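You operate a simulated robot arm through the tools that you are given. There is no shell and no other tool. Be economical: measure what you need, move in short steps, check, and stop when the job is done.

The job below is to be done with a simulated two-armed robot. You get a single attempt, and the scene is never put back.

TASK
Take the impatiens on the steel table and put it away on the third shelf from the bottom of the steel rack. Press the red till button two times. Put the tin labelled "tomato" from the white counter in the green bowl and the tin labelled "basil" on the brown saucer. Open the right white drawer, put the red bow from there on the yellow saucer and shut the drawer again. Open the left blue drawer. Any order will do. Set down upright: tin.
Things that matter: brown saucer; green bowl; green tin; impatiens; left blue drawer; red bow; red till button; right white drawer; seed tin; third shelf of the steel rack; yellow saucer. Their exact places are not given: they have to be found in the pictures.

It is judged by the outcome, as a careful person would: the job done as asked, and still so three seconds after it is handed in. It fails if anything else is knocked over, pushed out of place, dropped, spilled or broken.

THE ROBOT
Two 7-joint arms with two-finger parallel grippers on one trunk, on a base that drives. Base frame: it is fixed to the floor where the robot stands at the start and does not move with it; the origin is under the middle of the robot, x ahead of it, y to its left, z up; the surface under the hand at the start is at about z = 0.8. Units: m, degrees, N and s.
The left shoulder is at the start at [-0.082, 0.119, 0.851], the right one opposite. With the tool pointing down near the work surface each hand reaches from about 0.16 to 0.58 m from the robot's upright axis, wherever it stands, measured 20 degrees to its own side. Places, roughly: brown saucer (12x11x3 cm) [2.2, 1.1, 0.9]; green bowl (17x17x10 cm) [2.2, 1.5, 0.9]; green tin, seed tin [2.25, 1.75, 1]; impatiens [0.5, 0.25, 0.75]; left blue drawer [4.3, -5.1, 0.7]; red bow (7x7x3 cm) [2.2, 1.4, 0.7]; red till button [2.2, 2.5, 1]; right white drawer [2.2, 1.2, 0.8]; third shelf of the steel rack [2.4, -0.8, 1]; yellow saucer (9x9x1 cm) [0.7, -0.5, 0.8]. Payload 3.43 kg a hand.
Tool frame (each hand has its own): the origin (TCP) lies between the finger pads and is the grasp point; the fingertips stand 0.03 m ahead of it; z points along the fingers, y is the line along which they close. Largest opening 0.094 m; finger width 0.028, thickness 0.01; the body of the gripper, 0.05 by 0.096 m, starts 0.055 m behind the TCP.
Orientation is told as [roll, pitch, yaw] about the base's x, y, z axes, in that order, counted from this pose: with the fingers straight down and closing along the base's y, the tool's x points along the base's -x, its y along +y and its z along -z.

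THE INTERFACE
- The arms move only by the tool send_rows. It takes "left_commands", "right_commands" or both (then of equal length, played together; a hand with none holds still); each is one flat list of numbers, 6 for each row, row after row: the shift along the tool's x, y, z in m, then the turn, a rotation vector about the tool's x, y, z in degrees. In form: [tx, ty, tz, ax, ay, az, tx, ty, tz, ax, ay, az, ...]. A call has 1 to 8 rows; each row shifts and turns the commanded pose from where the row before left it, along the tool's axes as they then stand. "left_grip" and "right_grip" are, for a hand that has rows, the opening, from 0 (shut) to 1 (fully open), set as the call begins (left out, the last holds). A row lasts 0.2 s, in which the tool goes at most 0.05 m and 8.6 degrees; a call with a longer step from one row to the next is refused whole, and so is a gripper value outside its range. A pose out of reach is approached as far as the arm can. The call stops where the force on the tool passes 40 N (or 10 N more than at its start, if that is more) or the arm is blocked; 0.2 s more then pass. The fingers move at their own pace (about 0.153 m/s each) and stop on an object; they squeeze with about 25 N. The grip force told is the motor's: it shows also when the fingers shut on nothing. Time passes only in rows, and 0.2 s behind the last, so rows that do not move let the fingers close. It gives the time, the measured TCP pose, the force on the tool (base axes), the opening and the grip force at its end, in the units of the frame above (readings bear some noise), with the torque about the TCP (base axes, N m) and any sound that the robot's microphone picked up.
- Cameras (640 x 400 px; columns grow to the right, rows downward): "scene" is now at [0.0233, -0.0317, 1.5567]; the picture's right is [-0.44, -0.90, 0.00], its down [-0.69, 0.34, -0.64] and it looks along [0.58, -0.28, -0.77] (base axes); focal length 274 px, centre (320, 200). "left" rides on the left gripper at [0.076, -0.014, -0.102] in its tool frame; the picture's right is [0.18, 0.98, 0.00], its down [-0.75, 0.14, -0.64] and it looks along [-0.63, 0.12, 0.77] (tool axes); focal length 243 px, centre (320, 200). "right" rides on the right gripper at [0.076, 0.014, -0.103] in its tool frame; the picture's right is [-0.18, 0.98, 0.00], its down [-0.75, -0.14, -0.64] and it looks along [-0.63, -0.12, 0.77] (tool axes); focal length 243 px, centre (320, 200).
- get_image(camera): a new picture of that camera. It takes no simulated time.
- slide_trunk(by): slides the trunk up (or, below 0, down) by that many m; the arms and the scene camera ride with it, the base frame stays. It gives what a move gives, with no picture.
- base_move(legs): drives the robot by 1 to 6 legs, each [ahead, left, turn to the left] in m, m and degrees, along the robot's own axes; the way and the turn of a leg run together, so that a leg with both is an arc; at most 1.5 m and 180 degrees a leg. The arms and the cameras ride along, it lands a little off, and it stops where it bumps. It gives what a move gives.
- pan_tilt(pan, tilt): turns the head with the scene camera to pan (to the left, within 143 degrees either way) and tilt (down, from -29 to 69), counted from straight ahead of the robot. It gives what a move gives.
- point_at(camera, pixels): for up to 12 pixels [column, row] of the newest picture of that camera ("zoom" is the newest enlarged one), the place [x, y, z] in the base frame of the surface seen there, good to about 0.003 m. It takes no simulated time.
- enlarge(camera, box): a new picture of the part [left, top, right, bottom] of that camera's present view, enlarged. It takes no simulated time.
- job_done(): hands the job in; it is judged then, once.

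Keep the steps short. Do not move on a guess: measure, check each grasp and each placing, and mend mistakes. In all there are 124 turns and 128 pictures (those below and enlarged ones count). Leave the grippers open and the arms clear of the work at the hand-in unless told otherwise, and finish with a single line.

The tools are called after "Request:" as name(argument=value, ...) on one line, values as JSON. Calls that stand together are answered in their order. send_rows: Moves the arms, as the interface text tells. Its arguments: {"type":"object","properties":{"left_commands":{"type":"array"},"left_grip":{"type":"number"},"right_commands":{"type":"array"},"right_grip":{"type":"number"}},"required":[]} The other tools are called the same way: slide_trunk (by) slides the trunk up or down; base_move (legs) drives the base; pan_tilt (pan, tilt) turns the head that bears the scene camera; get_image (camera) takes a picture; point_at (camera, pixels) gives the place of the surface under pixels of a picture; enlarge (camera, box) takes an enlarged picture of a part of a camera's view; job_done () hands the job in.

At the start:

```text
clock: 0.0
left_position: [0.2922, 0.0515, 1.0207]
left_tool_rot: [0.1, 0.0, 0.1]
left_force: [-0.1, -0.1, 0.2]
left_wrist_torque: [0.02, 0.01, 0.01]
left_opening: 0.0938
left_grip_force: 0.1
right_position: [0.2574, -0.2575, 1.0501]
right_tool_rot: [0.0, -0.1, 0.0]
right_force: [0.2, -0.5, 0.3]
right_wrist_torque: [-0.01, -0.02, -0.02]
right_opening: 0.094
right_grip_force: 0.2
trunk travel left (down, up): [-0.275, 0.06]
robot x, y, heading: [0.0004, -0.0003, 0.2]
head pan, tilt: [-25.9, 50.2]
```

scene: 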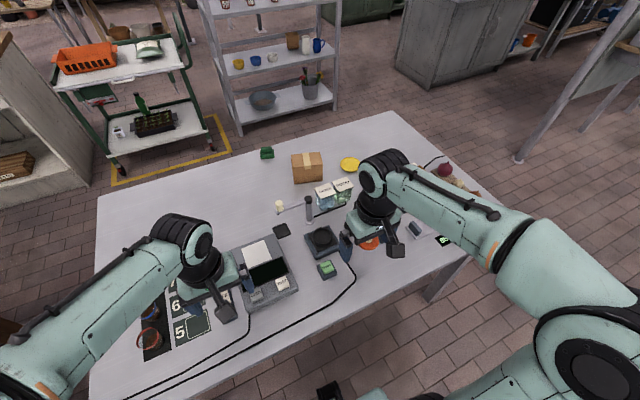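
right: 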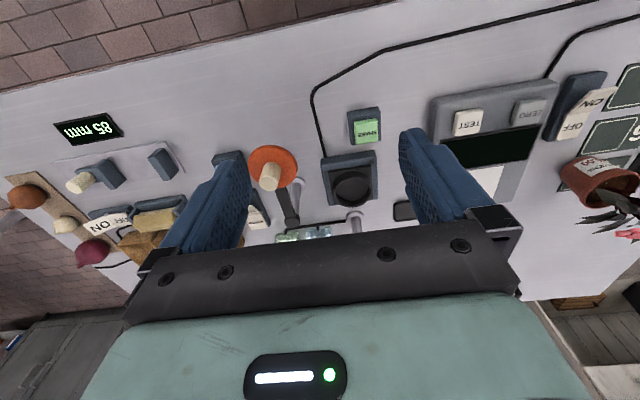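
left: 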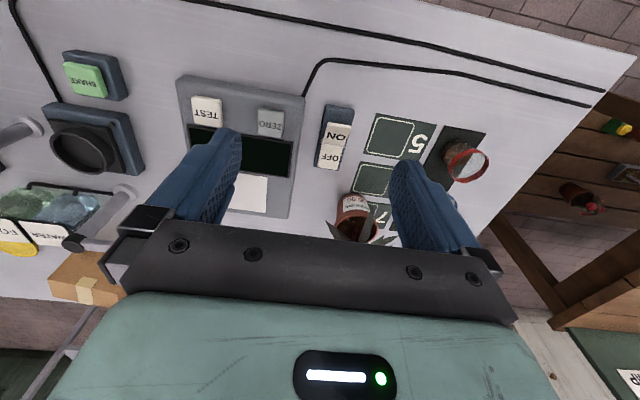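

I start by looking around: first ahead-left, toward the plants on the steel table.

Request:
pan_tilt(pan=35, tilt=40)

Request:
get_image(camera="scene")

Request:
enlarge(camera="left", box=[300, 80, 500, 260])

```text
clock: 1.3
left_position: [0.2922, 0.0519, 1.0219]
left_tool_rot: [0.1, 0.0, 0.0]
left_force: [0.3, 0.6, 0.5]
left_wrist_torque: [-0.01, 0.02, -0.01]
left_opening: 0.0941
left_grip_force: 0.1
right_position: [0.2565, -0.2567, 1.0495]
right_tool_rot: [0.1, 0.0, 0.0]
right_force: [-1.1, -0.2, 1.0]
right_wrist_torque: [0.02, -0.03, -0.02]
right_opening: 0.0938
right_grip_force: 0.0
trunk travel left (down, up): [-0.275, 0.06]
robot x, y, heading: [-0.0017, -0.0002, 0.1]
head pan, tilt: [35.0, 40.0]
```

```text
124 pictures are left
```

scene: 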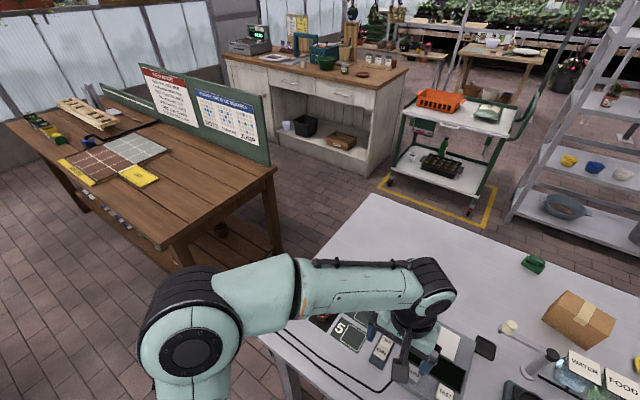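

```text
2.22 times, centred on (400, 170) of left
```

zoom: 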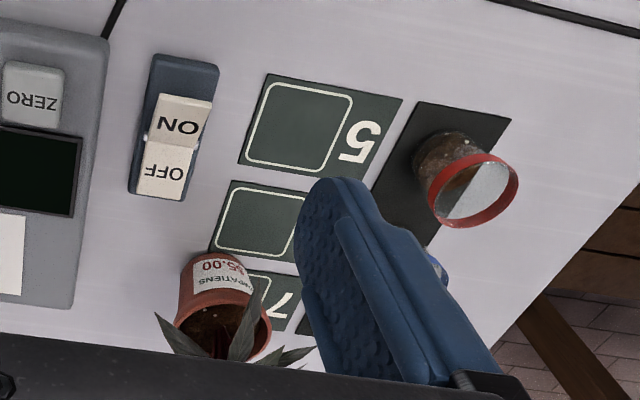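

The pot in the left hand's view is labelled IMPATIENS. I measure its rim and base.

Request:
point_at(camera="zoom", pixels=[[220, 280], [178, 318], [268, 335], [215, 315], [190, 262], [250, 262], [100, 300], [245, 340], [190, 345], [300, 355], [165, 335]])

Request:
send_rows(left_commands=[0.05, 0, 0, 0, 0, 0, 0.05, 0, 0, 0, 0, 0])

Request:
get_image(camera="left")

```text
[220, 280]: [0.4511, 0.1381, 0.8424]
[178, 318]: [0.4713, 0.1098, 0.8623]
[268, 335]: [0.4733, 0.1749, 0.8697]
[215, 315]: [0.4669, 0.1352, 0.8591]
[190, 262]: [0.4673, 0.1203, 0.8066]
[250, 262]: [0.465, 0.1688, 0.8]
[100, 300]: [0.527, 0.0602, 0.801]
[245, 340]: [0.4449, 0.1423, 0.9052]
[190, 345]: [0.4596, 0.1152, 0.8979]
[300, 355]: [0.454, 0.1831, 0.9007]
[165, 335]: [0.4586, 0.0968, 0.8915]
```

```text
clock: 1.9
left_position: [0.1906, 0.0547, 1.0192]
left_tool_rot: [0.0, -0.1, 0.0]
left_force: [0.9, 0.1, 0.2]
left_wrist_torque: [0.0, -0.04, -0.02]
left_opening: 0.094
left_grip_force: 0.1
right_position: [0.2555, -0.2571, 1.0502]
right_tool_rot: [0.0, 0.0, 0.0]
right_force: [-0.5, -0.2, -0.2]
right_wrist_torque: [-0.03, -0.01, -0.01]
right_opening: 0.0938
right_grip_force: 0.1
trunk travel left (down, up): [-0.275, 0.06]
robot x, y, heading: [-0.0007, 0.0003, -0.2]
head pan, tilt: [35.0, 40.0]
```

```text
122 pictures are left
```

left: 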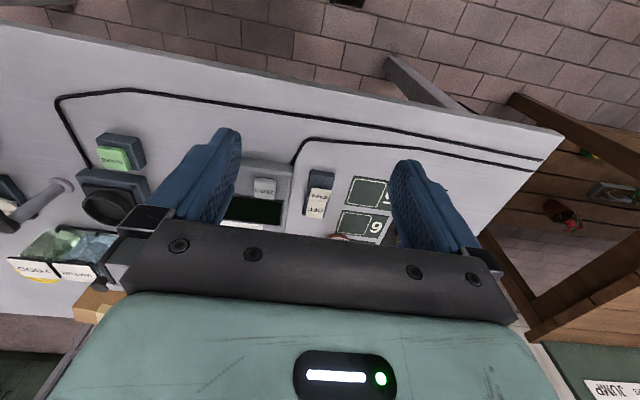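

Impatiens pot is around (0.49, 0.145), rim z≈0.865. Next I survey the rack and counter.

Request:
pan_tilt(pan=-18, tilt=15)

Request:
get_image(camera="scene")

Request:
pan_tilt(pan=38, tilt=20)

Request:
enlarge(camera="scene", box=[160, 80, 480, 280])

```text
clock: 3.1
left_position: [0.1927, 0.0546, 1.0191]
left_tool_rot: [0.0, 0.0, 0.0]
left_force: [0.2, -0.2, 0.1]
left_wrist_torque: [-0.02, 0.01, 0.01]
left_opening: 0.094
left_grip_force: 0.1
right_position: [0.2562, -0.2575, 1.0495]
right_tool_rot: [-0.1, 0.0, 0.0]
right_force: [-1.0, 0.5, -0.4]
right_wrist_torque: [-0.02, -0.01, -0.04]
right_opening: 0.0945
right_grip_force: 0.0
trunk travel left (down, up): [-0.275, 0.06]
robot x, y, heading: [-0.0004, 0.0046, 0.0]
head pan, tilt: [-18.0, 15.0]
```

```text
121 pictures are left
```

scene: 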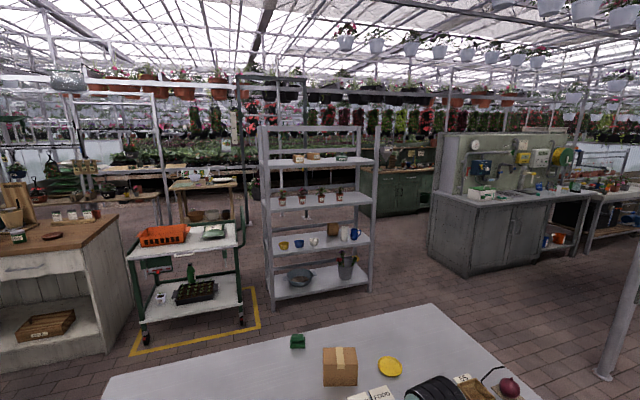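

```text
clock: 4.4
left_position: [0.193, 0.0555, 1.0191]
left_tool_rot: [0.0, 0.0, 0.0]
left_force: [0.0, 0.4, -0.7]
left_wrist_torque: [0.0, 0.01, 0.01]
left_opening: 0.0939
left_grip_force: 0.1
right_position: [0.2567, -0.2571, 1.0495]
right_tool_rot: [0.0, 0.0, 0.0]
right_force: [0.1, 0.2, 0.1]
right_wrist_torque: [0.03, 0.0, 0.0]
right_opening: 0.0938
right_grip_force: 0.1
trunk travel left (down, up): [-0.275, 0.06]
robot x, y, heading: [-0.0028, 0.0003, -0.1]
head pan, tilt: [38.0, 20.0]
```

```text
2.00 times, centred on (320, 180) of scene
```

zoom: 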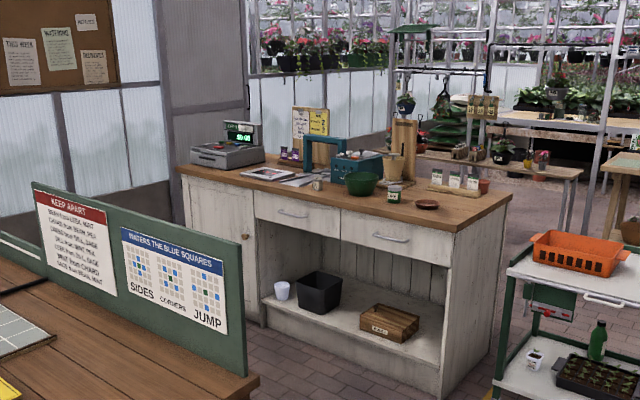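

The rack has four shelves visible; the third holds small pots. Let me measure it.

Request:
pan_tilt(pan=-18, tilt=15)

Request:
enlarge(camera="scene", box=[240, 110, 400, 210])

Request:
point_at(camera="zoom", pixels=[[440, 375], [110, 400], [100, 395], [510, 375], [330, 385], [170, 370], [400, 345], [330, 350], [100, 220], [510, 200], [300, 215], [460, 375]])

Request:
pan_tilt(pan=0, tilt=55)

Request:
get_image(camera="scene")

```text
clock: 5.6
left_position: [0.1922, 0.0559, 1.019]
left_tool_rot: [0.1, 0.0, 0.0]
left_force: [-0.5, 0.0, 0.0]
left_wrist_torque: [-0.02, 0.03, 0.0]
left_opening: 0.0942
left_grip_force: 0.1
right_position: [0.2558, -0.2576, 1.0486]
right_tool_rot: [0.0, 0.0, 0.0]
right_force: [-0.5, 0.6, -0.4]
right_wrist_torque: [-0.01, 0.02, 0.0]
right_opening: 0.0939
right_grip_force: 0.1
trunk travel left (down, up): [-0.275, 0.06]
robot x, y, heading: [0.0022, 0.0006, 0.0]
head pan, tilt: [-18.0, 15.0]
```

```text
4.00 times, centred on (320, 160) of scene
```

zoom: 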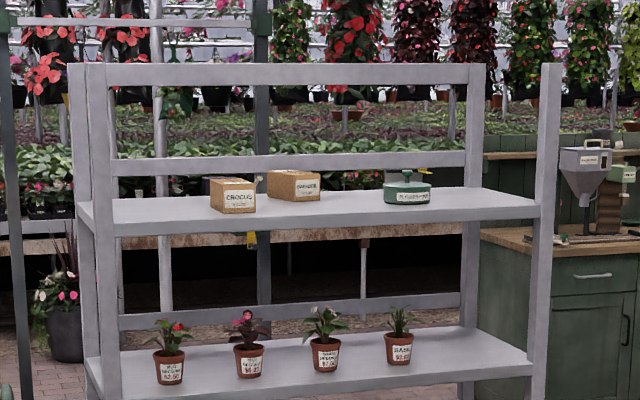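

```text
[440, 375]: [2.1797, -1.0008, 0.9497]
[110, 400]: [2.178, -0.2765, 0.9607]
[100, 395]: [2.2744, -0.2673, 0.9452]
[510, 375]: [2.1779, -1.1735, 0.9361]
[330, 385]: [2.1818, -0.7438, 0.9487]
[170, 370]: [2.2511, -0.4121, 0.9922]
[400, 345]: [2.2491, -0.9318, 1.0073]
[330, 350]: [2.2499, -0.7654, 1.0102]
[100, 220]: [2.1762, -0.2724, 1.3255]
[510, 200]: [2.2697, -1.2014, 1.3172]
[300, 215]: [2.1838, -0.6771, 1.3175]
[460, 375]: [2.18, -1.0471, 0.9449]
```

```text
clock: 6.7
left_position: [0.1924, 0.0538, 1.0203]
left_tool_rot: [0.0, 0.0, 0.0]
left_force: [-0.2, 0.2, -0.2]
left_wrist_torque: [0.04, -0.05, -0.05]
left_opening: 0.094
left_grip_force: 0.2
right_position: [0.256, -0.257, 1.0489]
right_tool_rot: [0.0, 0.0, 0.0]
right_force: [0.0, 0.0, -0.8]
right_wrist_torque: [0.01, -0.03, 0.01]
right_opening: 0.0938
right_grip_force: 0.1
trunk travel left (down, up): [-0.275, 0.06]
robot x, y, heading: [-0.0015, -0.0013, 0.0]
head pan, tilt: [0.0, 55.0]
```

```text
118 pictures are left
```

scene: 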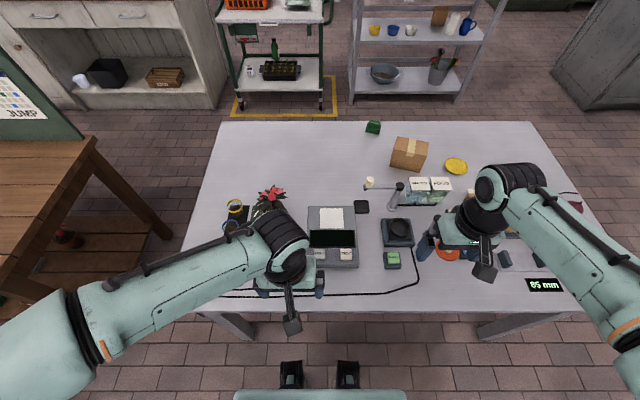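

Shelf 3: front edge x≈2.18, top z≈0.97, existing pots in a row at x≈2.25, with free space near y≈-1.08. I bring the left hand forward again and tip it 50° so it can take the pot from the robot's side and also put it on the shelf.

Request:
send_rows(left_commands=[-0.05, 0.04, 0, 0, 0, 0, -0.04, 0.045, 0, 0, 0, 0, 0, 0, 0, 0, -8.4, 0, 0, 0, 0, 0, -8.4, 0, 0, 0, 0, 0, -8.4, 0, 0, 0, 0, 0, -8.4, 0, 0, 0, 0, 0, -8.4, 0, 0, 0, 0, 0, -8, 0], left_grip=1)

Request:
get_image(camera="left")

Request:
get_image(camera="scene")

```text
refused: row 1 steps farther than a row can; nothing moved
```

```text
117 pictures are left
```

left: 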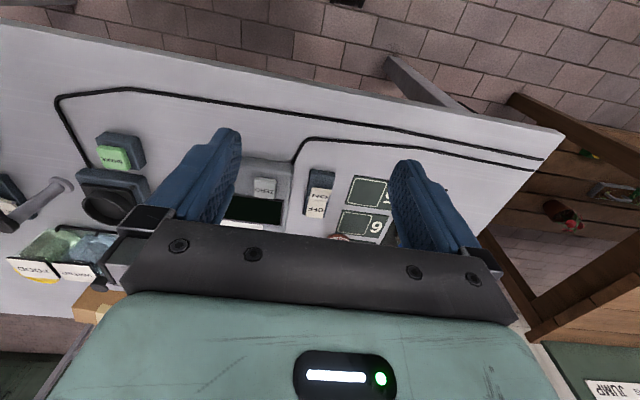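

```text
116 pictures are left
```

scene: 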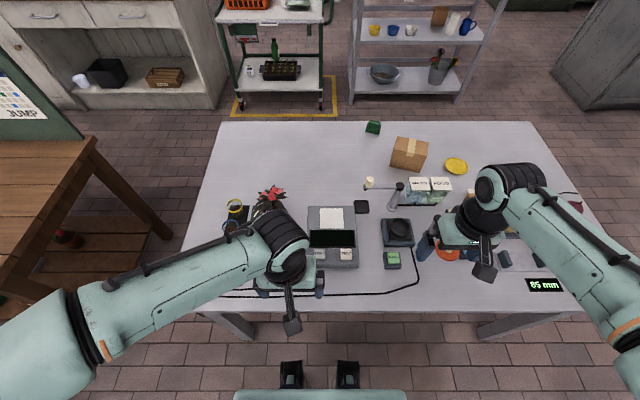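

The first row was too long; I retry with shorter ones.

Request:
send_rows(left_commands=[-0.03, 0.038, 0, 0, 0, 0, -0.03, 0.038, 0, 0, 0, 0, 0, 0, 0, 0, -8.4, 0, 0, 0, 0, 0, -8.4, 0, 0, 0, 0, 0, -8.4, 0, 0, 0, 0, 0, -8.4, 0, 0, 0, 0, 0, -8.4, 0, 0, 0, 0, 0, -8, 0], left_grip=1)

Request:
get_image(camera="left")

Request:
get_image(camera="scene")

```text
clock: 8.5
left_position: [0.2684, 0.1229, 1.0361]
left_tool_rot: [0.0, -49.9, 0.0]
left_force: [0.2, 0.1, 0.3]
left_wrist_torque: [-0.07, -0.04, 0.0]
left_opening: 0.0943
left_grip_force: 0.1
left hand out of reach, approached as far as the arm can: row 8
right_position: [0.2569, -0.2575, 1.0483]
right_tool_rot: [0.0, 0.1, 0.0]
right_force: [0.8, 0.2, 0.0]
right_wrist_torque: [0.02, -0.02, -0.02]
right_opening: 0.0941
right_grip_force: 0.0
trunk travel left (down, up): [-0.275, 0.06]
robot x, y, heading: [0.0045, -0.0013, -0.2]
head pan, tilt: [0.0, 55.0]
```

```text
115 pictures are left
```

left: 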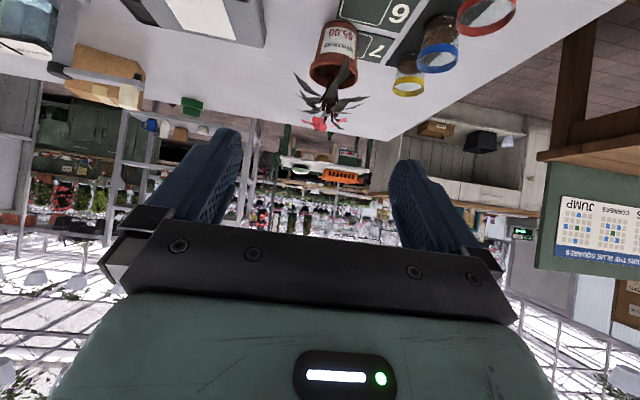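

```text
114 pictures are left
```

scene: 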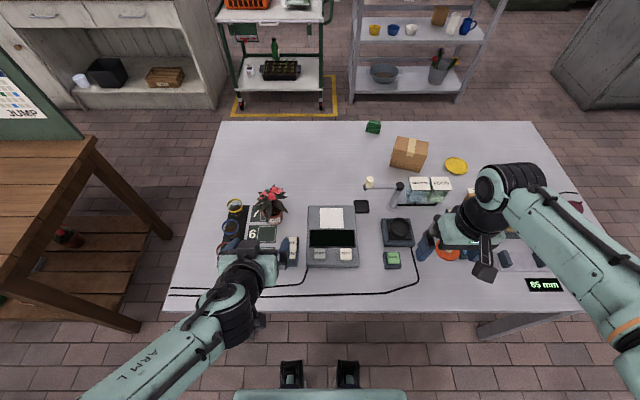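

Clear view of the pot now, in both pictures. I measure pot, leaves, scale and switch.

Request:
enlarge(camera="scene", box=[210, 170, 370, 270])

Request:
point_at(camera="left", pixels=[[315, 55], [352, 60], [332, 80], [333, 60], [325, 25], [353, 28], [322, 122], [298, 85], [372, 98], [340, 70], [265, 30], [410, 60]])

Request:
point_at(camera="zoom", pixels=[[240, 175], [305, 170], [275, 195], [270, 210], [255, 100], [325, 310], [390, 190], [390, 330], [200, 100], [275, 85], [285, 125], [225, 125]])

```text
4.00 times, centred on (290, 220) of scene
```

zoom: 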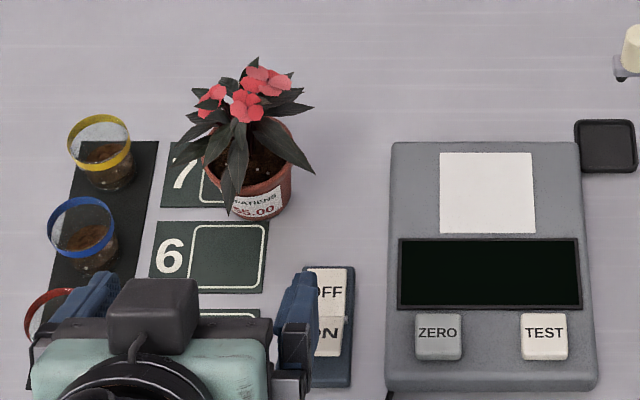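

```text
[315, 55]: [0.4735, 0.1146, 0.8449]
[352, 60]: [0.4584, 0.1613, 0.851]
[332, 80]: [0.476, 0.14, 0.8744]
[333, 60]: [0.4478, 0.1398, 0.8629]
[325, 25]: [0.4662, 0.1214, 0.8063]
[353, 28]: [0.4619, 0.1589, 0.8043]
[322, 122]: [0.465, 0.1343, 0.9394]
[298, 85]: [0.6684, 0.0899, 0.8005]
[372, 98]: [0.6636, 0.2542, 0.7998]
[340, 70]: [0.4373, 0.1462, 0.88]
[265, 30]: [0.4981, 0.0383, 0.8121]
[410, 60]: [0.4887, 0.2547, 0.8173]
```

```text
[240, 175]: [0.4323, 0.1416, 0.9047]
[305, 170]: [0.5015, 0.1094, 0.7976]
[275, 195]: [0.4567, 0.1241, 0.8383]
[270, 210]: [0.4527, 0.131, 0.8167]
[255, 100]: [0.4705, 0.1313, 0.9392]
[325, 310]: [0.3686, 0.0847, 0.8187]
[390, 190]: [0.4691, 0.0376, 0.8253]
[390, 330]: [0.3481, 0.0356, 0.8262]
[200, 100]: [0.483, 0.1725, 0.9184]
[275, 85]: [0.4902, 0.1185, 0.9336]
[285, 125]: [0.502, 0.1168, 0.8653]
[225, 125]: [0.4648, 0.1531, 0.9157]
```

Pot centre ≈(0.475, 0.139), rim z≈0.865, radius ≈0.032. I lower the hand in front of the pot, to (0.34, 0.139, 0.87), still tipped 50°.

Request:
send_rows(left_commands=[0.0202, 0.004, 0.0405, 0, 0, 0, 0.0202, 0.004, 0.0405, 0, 0, 0, 0.0202, 0.004, 0.0405, 0, 0, 0, 0.0202, 0.004, 0.0405, 0, 0, 0])

Request:
get_image(camera="left")

Request:
enlarge(camera="scene", box=[210, 170, 370, 270])

```text
clock: 9.5
left_position: [0.3568, 0.1381, 0.8808]
left_tool_rot: [-0.1, -50.0, 0.1]
left_force: [-0.1, -0.4, 0.1]
left_wrist_torque: [0.02, 0.01, -0.01]
left_opening: 0.094
left_grip_force: 0.1
left hand out of reach, approached as far as the arm can: row 1, 2
right_position: [0.2574, -0.2574, 1.0502]
right_tool_rot: [-0.1, 0.0, 0.0]
right_force: [-0.5, -0.2, -0.5]
right_wrist_torque: [-0.03, 0.03, 0.02]
right_opening: 0.094
right_grip_force: 0.1
trunk travel left (down, up): [-0.275, 0.06]
robot x, y, heading: [0.0012, 0.0032, -0.2]
head pan, tilt: [0.0, 55.0]
```

```text
112 pictures are left
```

left: 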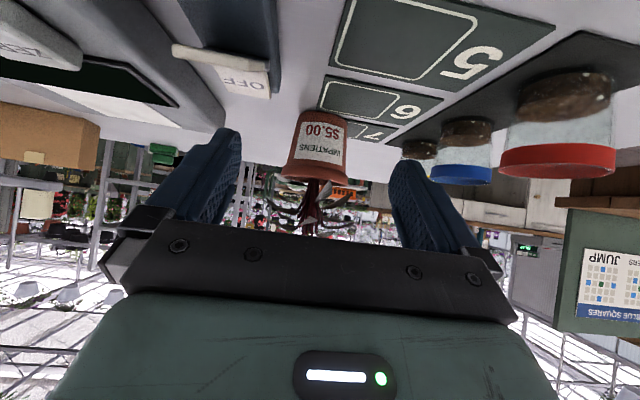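

```text
4.00 times, centred on (290, 220) of scene
```

zoom: 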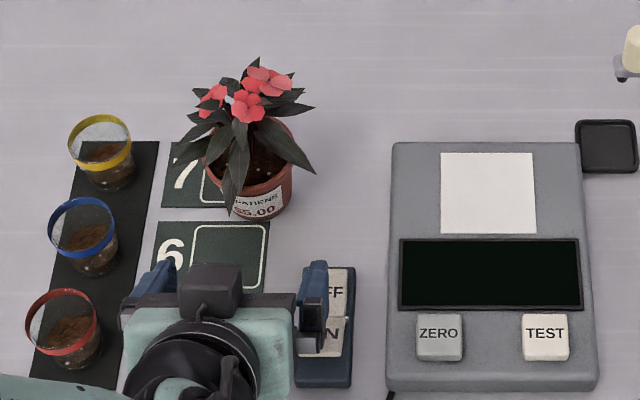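

Pot is centred between the fingers (x≈317). Advance to (0.46, 0.139, 0.847).

Request:
send_rows(left_commands=[-0.0134, 0.0003, 0.0336, 0, 0, 0, -0.0134, 0.0003, 0.0336, 0, 0, 0, -0.0134, 0.0003, 0.0336, 0, 0, 0])

Request:
get_image(camera="left")

Request:
enlarge(camera="scene", box=[210, 170, 370, 270])

```text
clock: 10.3
left_position: [0.4613, 0.136, 0.8445]
left_tool_rot: [-0.1, -49.9, 0.0]
left_force: [-1.2, 0.9, -0.2]
left_wrist_torque: [-0.02, 0.03, 0.01]
left_opening: 0.094
left_grip_force: 0.1
right_position: [0.2578, -0.2574, 1.0489]
right_tool_rot: [0.0, 0.0, 0.2]
right_force: [0.6, 0.1, -0.5]
right_wrist_torque: [0.01, 0.03, 0.03]
right_opening: 0.0938
right_grip_force: 0.1
trunk travel left (down, up): [-0.275, 0.06]
robot x, y, heading: [0.0026, -0.0007, 0.1]
head pan, tilt: [0.0, 55.0]
```

```text
110 pictures are left
```

left: 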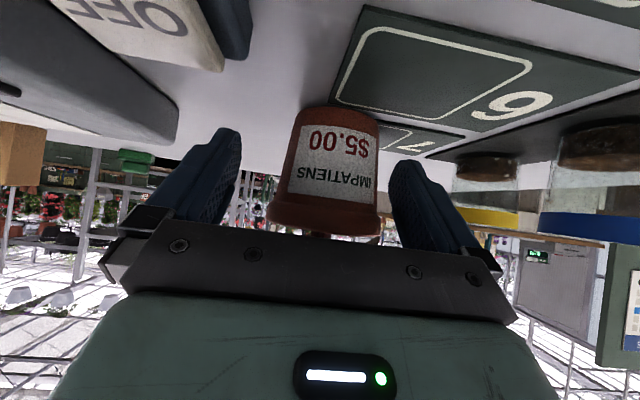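

```text
4.00 times, centred on (290, 220) of scene
```

zoom: 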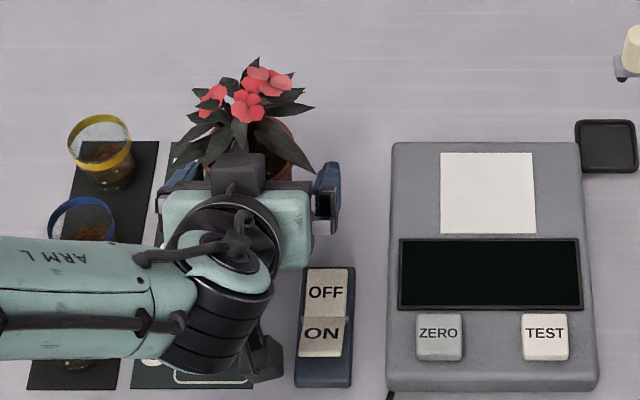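

The pot lies between the fingers. Close the gripper.

Request:
send_rows(left_commands=[0, 0.003, 0, 0, 0, 0, 0, 0, 0, 0, 0, 0, 0, 0, 0, 0, 0, 0, 0, 0, 0, 0, 0, 0], left_grip=0)

```text
clock: 11.3
left_position: [0.4594, 0.1404, 0.8451]
left_tool_rot: [0.0, -50.0, 0.0]
left_force: [-0.7, 0.2, -1.1]
left_wrist_torque: [-0.02, 0.03, -0.02]
left_opening: 0.0632
left_grip_force: 25.6
right_position: [0.2565, -0.2565, 1.0503]
right_tool_rot: [0.0, 0.1, -0.1]
right_force: [-0.6, -0.5, -1.2]
right_wrist_torque: [0.0, -0.01, -0.02]
right_opening: 0.094
right_grip_force: 0.1
trunk travel left (down, up): [-0.275, 0.06]
robot x, y, heading: [0.0019, -0.0002, -0.1]
head pan, tilt: [0.0, 55.0]
```

Held (0.063 m wide, 25 N). Lift straight up 0.2 m and check.

Request:
send_rows(left_commands=[-0.0306, 0, -0.0257, 0, 0, 0, -0.0306, 0, -0.0257, 0, 0, 0, -0.0306, 0, -0.0257, 0, 0, 0, -0.0306, 0, -0.0257, 0, 0, 0, -0.0306, 0, -0.0257, 0, 0, 0])

Request:
pan_tilt(pan=-35, tilt=40)

Request:
get_image(camera="scene")

Request:
get_image(camera="left")

```text
clock: 12.5
left_position: [0.4637, 0.1406, 1.0499]
left_tool_rot: [0.0, -50.0, 0.0]
left_force: [-0.5, 0.2, 1.1]
left_wrist_torque: [0.01, 0.02, 0.0]
left_opening: 0.0
left_grip_force: 25.3
right_position: [0.2561, -0.2586, 1.0499]
right_tool_rot: [-0.1, 0.0, 0.1]
right_force: [0.3, 0.2, -0.2]
right_wrist_torque: [0.01, -0.01, -0.01]
right_opening: 0.0939
right_grip_force: 0.0
trunk travel left (down, up): [-0.275, 0.06]
robot x, y, heading: [-0.0, 0.0015, -0.1]
head pan, tilt: [0.0, 55.0]
```

```text
clock: 13.5
left_position: [0.4638, 0.1424, 1.0478]
left_tool_rot: [0.0, -50.1, 0.0]
left_force: [0.1, 1.1, 0.4]
left_wrist_torque: [0.0, 0.02, 0.0]
left_opening: 0.0001
left_grip_force: 25.5
right_position: [0.256, -0.2576, 1.0502]
right_tool_rot: [0.0, 0.2, 0.0]
right_force: [0.0, 0.0, 0.2]
right_wrist_torque: [0.01, 0.0, 0.01]
right_opening: 0.0939
right_grip_force: 0.0
trunk travel left (down, up): [-0.275, 0.06]
robot x, y, heading: [-0.0015, -0.0018, 0.0]
head pan, tilt: [-35.0, 40.0]
```

```text
108 pictures are left
```

scene: 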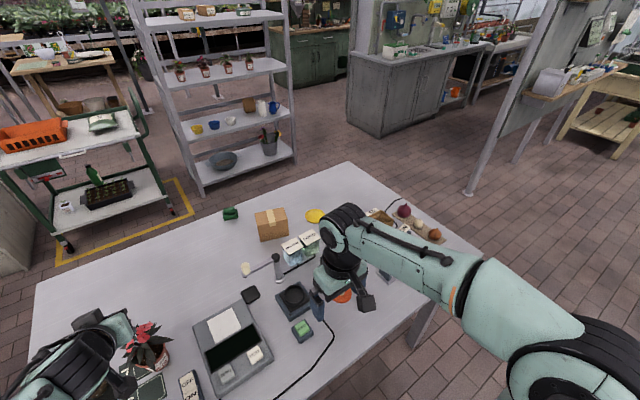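

```text
107 pictures are left
```

left: 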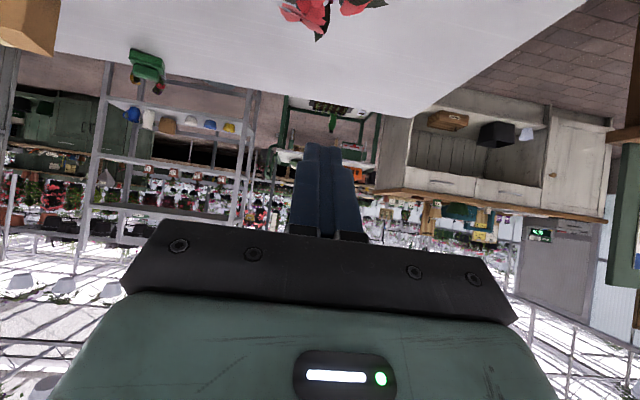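

The pot slipped out of the grip. I look at how it stands.

Request:
pan_tilt(pan=10, tilt=60)

Request:
get_image(camera="scene")

Request:
enlarge(camera="scene", box=[230, 110, 390, 210])

```text
clock: 14.6
left_position: [0.4641, 0.1422, 1.0485]
left_tool_rot: [0.0, -50.0, -0.1]
left_force: [0.4, 0.5, -0.3]
left_wrist_torque: [0.0, -0.04, 0.02]
left_opening: 0.0002
left_grip_force: 24.7
right_position: [0.2554, -0.2573, 1.049]
right_tool_rot: [-0.1, 0.0, 0.0]
right_force: [-0.1, -0.1, 0.1]
right_wrist_torque: [-0.01, -0.03, -0.04]
right_opening: 0.0941
right_grip_force: 0.1
trunk travel left (down, up): [-0.275, 0.06]
robot x, y, heading: [0.0006, 0.0016, 0.1]
head pan, tilt: [10.0, 60.0]
```

```text
106 pictures are left
```

scene: 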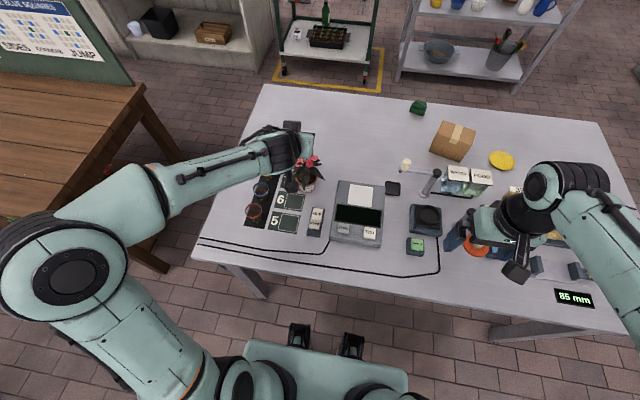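

```text
4.00 times, centred on (310, 160) of scene
```

zoom: 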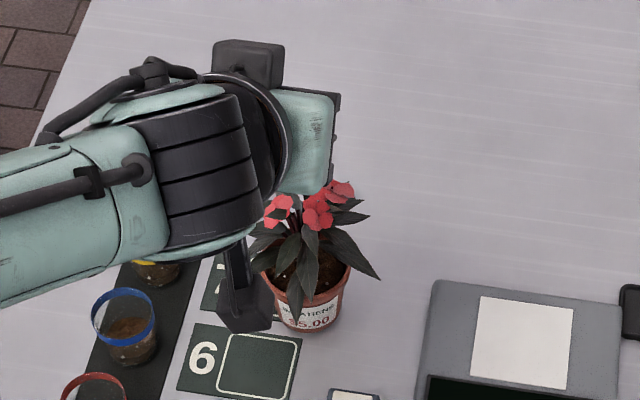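

It still stands upright in place; the grip was probably short of the pot's widest line. I back off, open, come down in front again and remeasure.

Request:
send_rows(left_commands=[0.0244, 0, -0.0291, 0, 0, 0, 0.0244, 0, -0.0291, 0, 0, 0, 0.0244, 0, -0.0291, 0, 0, 0, 0.0306, 0, 0.0257, 0, 0, 0, 0.0306, 0, 0.0257, 0, 0, 0, 0.0306, 0, 0.0257, 0, 0, 0, 0.0306, 0, 0.0257, 0, 0, 0, 0.0306, 0, 0.0257, 0, 0, 0], left_grip=1)

Request:
get_image(camera="left")

Request:
enlarge(camera="scene", box=[230, 130, 390, 230])

```text
clock: 16.4
left_position: [0.3451, 0.1402, 0.8501]
left_tool_rot: [-0.2, -50.9, 0.1]
left_force: [-5.5, 1.2, 27.6]
left_wrist_torque: [-1.33, -0.23, -0.49]
left_opening: 0.0935
left_grip_force: 0.1
right_position: [0.2544, -0.2577, 1.0507]
right_tool_rot: [0.0, -0.1, -0.1]
right_force: [-0.9, -0.1, -0.3]
right_wrist_torque: [-0.04, 0.0, -0.01]
right_opening: 0.0941
right_grip_force: 0.1
trunk travel left (down, up): [-0.275, 0.06]
robot x, y, heading: [0.0008, 0.0011, 0.0]
head pan, tilt: [10.0, 60.0]
```

```text
104 pictures are left
```

left: 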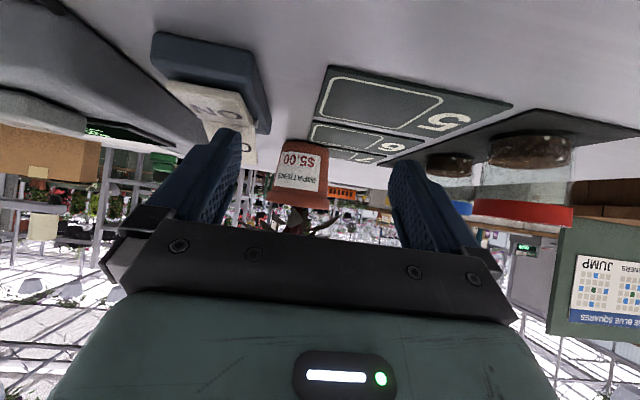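

```text
4.00 times, centred on (310, 180) of scene
```

zoom: 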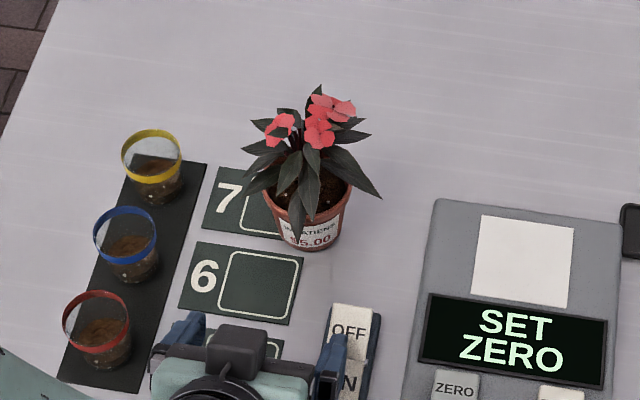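

I pressed the rocker switch ON by mistake (force 27 N, scale shows SET ZERO). I lift slightly and will switch it back OFF.

Request:
send_rows(left_commands=[-0.0306, 0, -0.0257, 0, 0, 0, -0.0306, 0, -0.0257, 0, 0, 0])

Request:
pan_tilt(pan=5, tilt=60)

Request:
enlarge(camera="scene", box=[230, 130, 390, 230])

Request:
enlarge(camera="left", box=[120, 20, 320, 145])

```text
clock: 17.0
left_position: [0.3421, 0.1413, 0.9236]
left_tool_rot: [0.0, -49.9, 0.0]
left_force: [0.5, -0.1, 0.0]
left_wrist_torque: [0.01, -0.03, 0.01]
left_opening: 0.094
left_grip_force: 0.0
right_position: [0.2553, -0.2569, 1.0493]
right_tool_rot: [0.0, 0.1, 0.0]
right_force: [-0.9, -0.8, 0.4]
right_wrist_torque: [-0.01, 0.02, 0.0]
right_opening: 0.0941
right_grip_force: 0.1
trunk travel left (down, up): [-0.275, 0.06]
robot x, y, heading: [0.0013, 0.0018, -0.0]
head pan, tilt: [10.0, 60.0]
```

```text
clock: 17.7
left_position: [0.3436, 0.1423, 0.9252]
left_tool_rot: [0.0, -50.0, 0.0]
left_force: [0.5, -0.4, 0.0]
left_wrist_torque: [-0.01, 0.0, -0.01]
left_opening: 0.0941
left_grip_force: 0.0
right_position: [0.256, -0.2567, 1.0499]
right_tool_rot: [0.0, 0.0, 0.1]
right_force: [0.1, -0.1, 0.2]
right_wrist_torque: [-0.04, 0.01, -0.01]
right_opening: 0.0939
right_grip_force: 0.2
trunk travel left (down, up): [-0.275, 0.06]
robot x, y, heading: [0.0017, -0.0017, 0.1]
head pan, tilt: [5.0, 60.0]
```

```text
4.00 times, centred on (310, 180) of scene
```

zoom: 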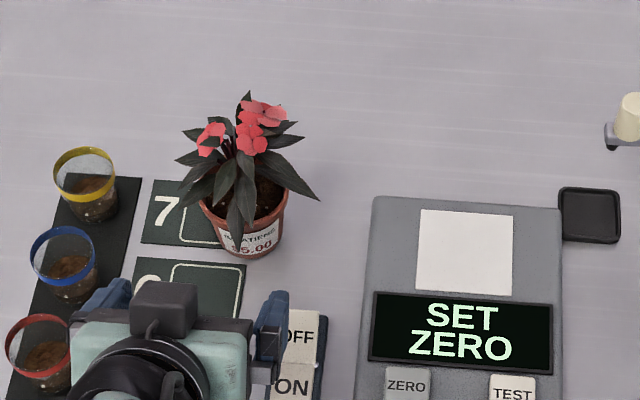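

```text
3.20 times, centred on (220, 82) of left
```

zoom: 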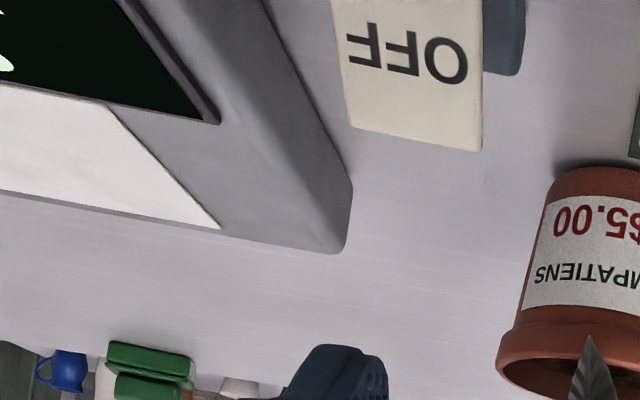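

The OFF half is the far one. I measure it and the pot again.

Request:
point_at(camera="zoom", pixels=[[350, 120], [480, 145], [415, 130], [410, 60], [405, 20], [350, 245], [555, 180], [505, 360], [570, 170], [600, 270]])

Request:
enlarge(camera="scene", box=[270, 150, 350, 200])

Request:
point_at(camera="zoom", pixels=[[180, 205], [350, 200], [265, 180], [280, 260], [290, 205], [120, 170], [270, 340], [320, 180]])

```text
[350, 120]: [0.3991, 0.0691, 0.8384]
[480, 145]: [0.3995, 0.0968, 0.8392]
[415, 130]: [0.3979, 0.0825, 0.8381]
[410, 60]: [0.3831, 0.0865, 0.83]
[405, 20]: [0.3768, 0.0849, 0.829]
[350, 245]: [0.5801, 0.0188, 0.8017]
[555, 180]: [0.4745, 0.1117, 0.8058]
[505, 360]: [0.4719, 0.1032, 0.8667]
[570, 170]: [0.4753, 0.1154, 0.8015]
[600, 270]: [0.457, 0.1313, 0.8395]
```

```text
8.00 times, centred on (310, 175) of scene
```

zoom: 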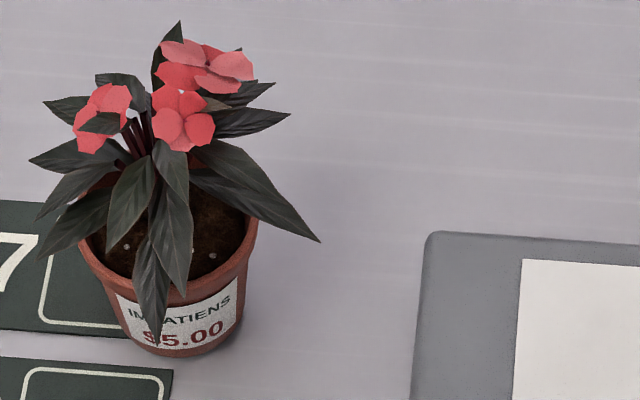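

```text
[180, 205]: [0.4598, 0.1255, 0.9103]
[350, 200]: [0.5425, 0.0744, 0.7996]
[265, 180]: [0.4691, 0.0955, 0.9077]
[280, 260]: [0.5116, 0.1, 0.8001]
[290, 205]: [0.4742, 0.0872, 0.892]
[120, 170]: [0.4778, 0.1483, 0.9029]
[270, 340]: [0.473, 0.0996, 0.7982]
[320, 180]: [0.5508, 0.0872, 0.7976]
```

I close the left fingers, go above the OFF half (x≈0.39, y≈0.083), and press down.

Request:
send_rows(left_commands=[-0.008, -0.029, 0.0095, 0, 0, 0, -0.008, -0.029, 0.0095, 0, 0, 0, 0, 0, 0, 0, 0, 0, 0.0153, 0, 0.0129, 0, 0, 0, 0.0153, 0, 0.0129, 0, 0, 0, 0.0153, 0, 0.0129, 0, 0, 0], left_grip=0)

Request:
enlarge(camera="left", box=[200, 20, 440, 170])

```text
clock: 19.1
left_position: [0.3718, 0.0811, 0.8651]
left_tool_rot: [0.0, -50.1, 0.0]
left_force: [-0.1, -0.5, 0.3]
left_wrist_torque: [0.04, 0.02, -0.02]
left_opening: 0.0
left_grip_force: 24.6
right_position: [0.2568, -0.2572, 1.0501]
right_tool_rot: [0.1, 0.0, 0.1]
right_force: [0.0, -0.2, -0.9]
right_wrist_torque: [0.01, 0.05, 0.02]
right_opening: 0.0939
right_grip_force: 0.0
trunk travel left (down, up): [-0.275, 0.06]
robot x, y, heading: [-0.0025, -0.0034, 0.2]
head pan, tilt: [5.0, 60.0]
```

```text
2.67 times, centred on (320, 95) of left
```

zoom: 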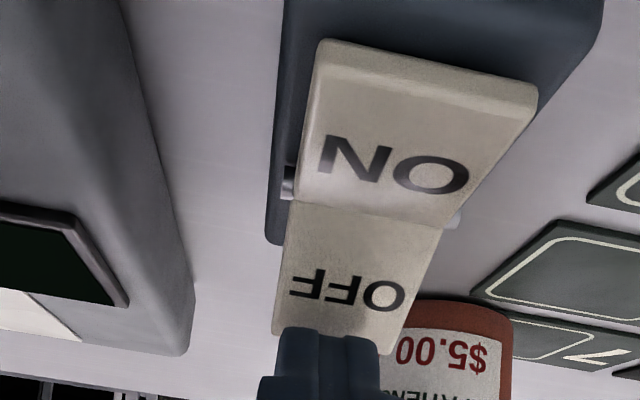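

Fingers are over the far end of OFF. Press down 2 cm and come up.

Request:
send_rows(left_commands=[0.0077, 0, 0.0064, 0, 0, 0, 0.0077, 0, 0.0064, 0, 0, 0])

Request:
enlarge(camera="scene", box=[230, 130, 390, 230])

```text
clock: 19.7
left_position: [0.3704, 0.0813, 0.8502]
left_tool_rot: [0.1, -51.0, -0.1]
left_force: [-10.4, 4.9, 36.9]
left_wrist_torque: [0.12, -0.27, -0.21]
left_opening: 0.0
left_grip_force: 25.6
right_position: [0.2537, -0.2575, 1.0519]
right_tool_rot: [0.0, -0.2, -0.1]
right_force: [-0.7, -0.7, 0.0]
right_wrist_torque: [-0.04, 0.01, -0.01]
right_opening: 0.0941
right_grip_force: 0.1
trunk travel left (down, up): [-0.275, 0.06]
robot x, y, heading: [-0.0008, 0.0008, 0.2]
head pan, tilt: [5.0, 60.0]
```

```text
4.00 times, centred on (310, 180) of scene
```

zoom: 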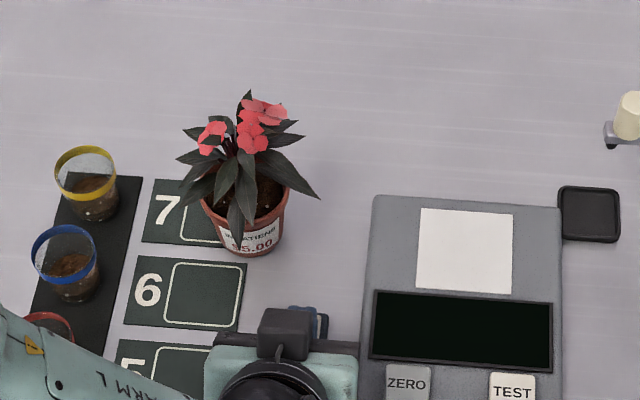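

Display is dark again: switched OFF. I rise, shift over to y=0.138, open, and approach the pot higher over the switch.

Request:
send_rows(left_commands=[-0.023, 0, -0.0193, 0, 0, 0, -0.023, 0, -0.0193, 0, 0, 0, 0.0065, 0.0285, -0.0077, 0, 0, 0, 0.0065, 0.0285, -0.0077, 0, 0, 0, 0, 0, 0, 0, 0, 0], left_grip=0.93)

Request:
get_image(camera="left")

```text
clock: 20.9
left_position: [0.3526, 0.1393, 0.9037]
left_tool_rot: [0.1, -50.0, 0.0]
left_force: [-0.6, -0.3, -0.7]
left_wrist_torque: [-0.02, 0.01, 0.0]
left_opening: 0.0875
left_grip_force: 0.0
right_position: [0.2574, -0.2582, 1.0489]
right_tool_rot: [0.0, -0.1, 0.0]
right_force: [0.1, -0.5, 0.3]
right_wrist_torque: [0.03, 0.02, 0.0]
right_opening: 0.0942
right_grip_force: 0.0
trunk travel left (down, up): [-0.275, 0.06]
robot x, y, heading: [-0.0034, 0.0019, 0.1]
head pan, tilt: [5.0, 60.0]
```

```text
97 pictures are left
```

left: 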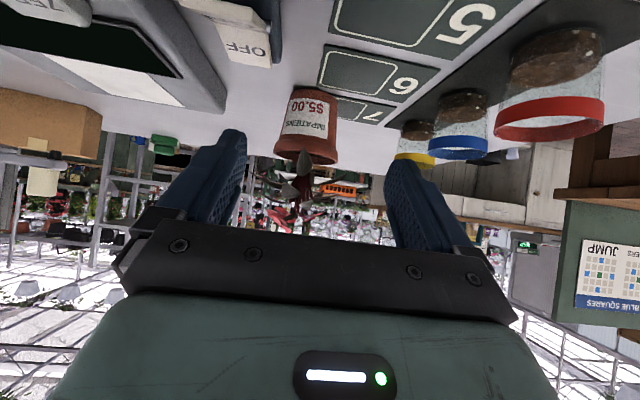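

Advance past the switch and onto the pot, deeper this time (TCP x≈0.475).

Request:
send_rows(left_commands=[-0.0053, -0.0005, 0.0282, 0, 0, 0, -0.0053, -0.0005, 0.0282, 0, 0, 0, -0.0112, 0, 0.0383, 0, 0, 0, -0.0112, 0, 0.0383, 0, 0, 0])

Request:
get_image(camera="left")

```text
clock: 21.9
left_position: [0.4769, 0.136, 0.8438]
left_tool_rot: [0.1, -50.0, 0.0]
left_force: [-0.4, 0.2, -0.9]
left_wrist_torque: [0.01, 0.02, -0.02]
left_opening: 0.0875
left_grip_force: 0.1
right_position: [0.2578, -0.2574, 1.0495]
right_tool_rot: [0.0, 0.0, 0.1]
right_force: [-0.2, -0.2, 0.4]
right_wrist_torque: [-0.02, 0.06, 0.01]
right_opening: 0.0942
right_grip_force: 0.0
trunk travel left (down, up): [-0.275, 0.06]
robot x, y, heading: [0.0024, -0.0025, 0.1]
head pan, tilt: [5.0, 60.0]
```

```text
96 pictures are left
```

left: 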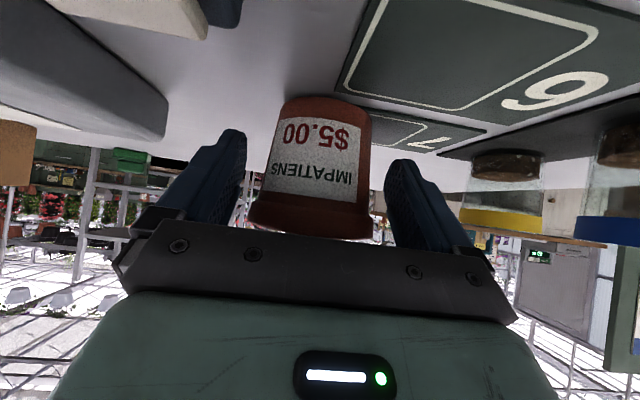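

No contact felt. A touch deeper, then close.

Request:
send_rows(left_commands=[-0.0074, 0, 0.0042, 0, 0, 0, 0, 0, 0, 0, 0, 0])

Request:
send_rows(left_commands=[0, 0, 0, 0, 0, 0, 0, 0, 0, 0, 0, 0, 0, 0, 0, 0, 0, 0, -0.0077, 0, -0.0064, 0, 0, 0, -0.0077, 0, -0.0064, 0, 0, 0], left_grip=0)

Request:
get_image(camera="left")

```text
clock: 22.5
left_position: [0.4826, 0.1365, 0.848]
left_tool_rot: [0.0, -49.9, 0.1]
left_force: [-0.9, 0.8, -0.6]
left_wrist_torque: [-0.02, -0.04, 0.0]
left_opening: 0.0872
left_grip_force: 0.0
right_position: [0.2557, -0.257, 1.0492]
right_tool_rot: [0.0, 0.0, 0.0]
right_force: [0.9, -0.4, 0.1]
right_wrist_torque: [0.02, 0.01, 0.0]
right_opening: 0.094
right_grip_force: 0.1
trunk travel left (down, up): [-0.275, 0.06]
robot x, y, heading: [0.0034, -0.0002, -0.1]
head pan, tilt: [5.0, 60.0]
```

```text
clock: 23.7
left_position: [0.4808, 0.1377, 0.8669]
left_tool_rot: [0.0, -49.8, 0.1]
left_force: [-0.3, 0.6, -1.1]
left_wrist_torque: [-0.01, 0.03, 0.0]
left_opening: 0.0722
left_grip_force: 24.7
right_position: [0.2572, -0.2565, 1.0492]
right_tool_rot: [0.0, -0.1, 0.0]
right_force: [0.3, 0.7, -0.4]
right_wrist_torque: [-0.01, 0.01, 0.04]
right_opening: 0.0941
right_grip_force: 0.0
trunk travel left (down, up): [-0.275, 0.06]
robot x, y, heading: [-0.0017, 0.0004, 0.1]
head pan, tilt: [5.0, 60.0]
```

```text
95 pictures are left
```

left: 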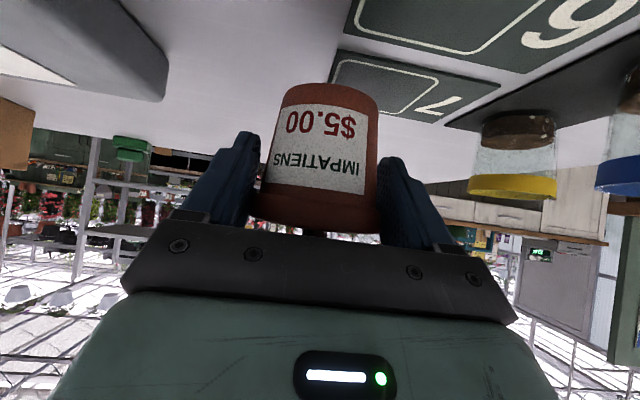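

Wider, secure grip now (0.072 m) and the pot came along. Lift 0.18 m more and check.

Request:
send_rows(left_commands=[-0.0306, 0, -0.0257, 0, 0, 0, -0.0306, 0, -0.0257, 0, 0, 0, -0.0306, 0, -0.0257, 0, 0, 0, -0.0306, 0, -0.0257, 0, 0, 0, 0, 0, 0, 0, 0, 0])

Request:
get_image(camera="left")

Request:
pan_tilt(pan=-45, tilt=45)

Request:
get_image(camera="scene")

```text
clock: 24.9
left_position: [0.4833, 0.1386, 1.0275]
left_tool_rot: [0.0, -50.0, 0.1]
left_force: [0.3, 0.6, -1.7]
left_wrist_torque: [-0.03, -0.02, -0.01]
left_opening: 0.0717
left_grip_force: 24.9
right_position: [0.257, -0.2564, 1.0499]
right_tool_rot: [0.0, -0.1, -0.1]
right_force: [0.2, -0.7, -0.1]
right_wrist_torque: [-0.02, 0.0, -0.03]
right_opening: 0.0939
right_grip_force: 0.1
trunk travel left (down, up): [-0.275, 0.06]
robot x, y, heading: [-0.0008, -0.0029, -0.1]
head pan, tilt: [5.0, 60.0]
```

```text
94 pictures are left
```

left: 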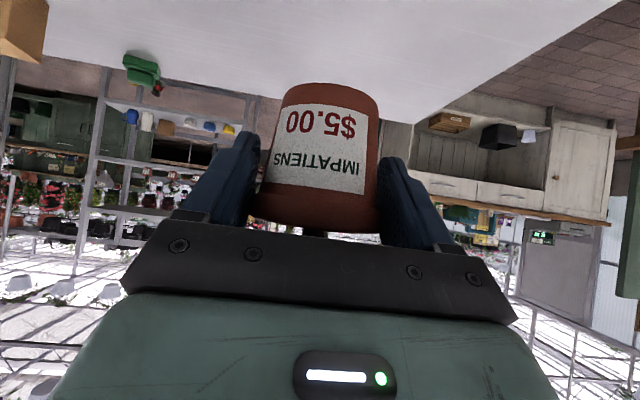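

```text
clock: 26.1
left_position: [0.4841, 0.139, 1.0271]
left_tool_rot: [0.1, -49.9, 0.0]
left_force: [0.4, -0.3, -1.0]
left_wrist_torque: [-0.04, 0.01, -0.04]
left_opening: 0.0717
left_grip_force: 25.0
right_position: [0.257, -0.2571, 1.0492]
right_tool_rot: [0.0, 0.0, 0.0]
right_force: [0.6, -0.6, 0.3]
right_wrist_torque: [0.03, -0.04, -0.02]
right_opening: 0.0941
right_grip_force: 0.1
trunk travel left (down, up): [-0.275, 0.06]
robot x, y, heading: [-0.0021, -0.002, 0.0]
head pan, tilt: [-45.0, 45.0]
```

```text
93 pictures are left
```

scene: 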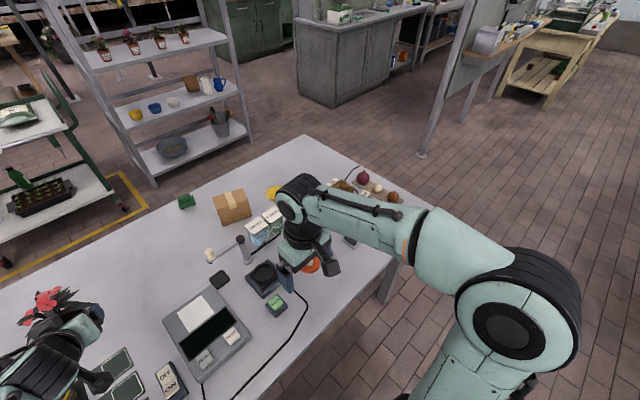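

The pot is held level. I measure the table's right corners, the post and the rack for the route.

Request:
point_at(camera="scene", pixels=[[438, 206], [305, 137], [390, 300], [424, 158], [250, 140], [153, 185], [335, 105], [500, 150], [300, 95], [30, 245], [135, 210]])

Request:
base_move(legs=[[-0.35, 0, 0]])

```text
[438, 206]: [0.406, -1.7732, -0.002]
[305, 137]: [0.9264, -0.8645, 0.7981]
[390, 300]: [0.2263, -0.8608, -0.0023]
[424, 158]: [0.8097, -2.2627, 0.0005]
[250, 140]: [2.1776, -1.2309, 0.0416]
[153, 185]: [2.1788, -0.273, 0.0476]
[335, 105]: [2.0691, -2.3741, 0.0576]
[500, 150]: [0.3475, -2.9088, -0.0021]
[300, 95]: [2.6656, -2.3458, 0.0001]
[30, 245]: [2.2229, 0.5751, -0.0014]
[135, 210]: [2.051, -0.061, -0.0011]
```

```text
clock: 28.3
left_position: [0.133, 0.1387, 1.0275]
left_tool_rot: [-0.1, -49.9, 0.2]
left_force: [1.0, 0.4, -1.2]
left_wrist_torque: [0.0, -0.03, 0.0]
left_opening: 0.0721
left_grip_force: 24.3
right_position: [-0.093, -0.2571, 1.0495]
right_tool_rot: [0.0, 0.0, 0.2]
right_force: [-0.1, -0.2, -0.2]
right_wrist_torque: [0.02, -0.01, -0.01]
right_opening: 0.0937
right_grip_force: 0.0
trunk travel left (down, up): [-0.275, 0.06]
robot x, y, heading: [-0.3471, -0.0036, 0.4]
head pan, tilt: [-45.0, 45.0]
```

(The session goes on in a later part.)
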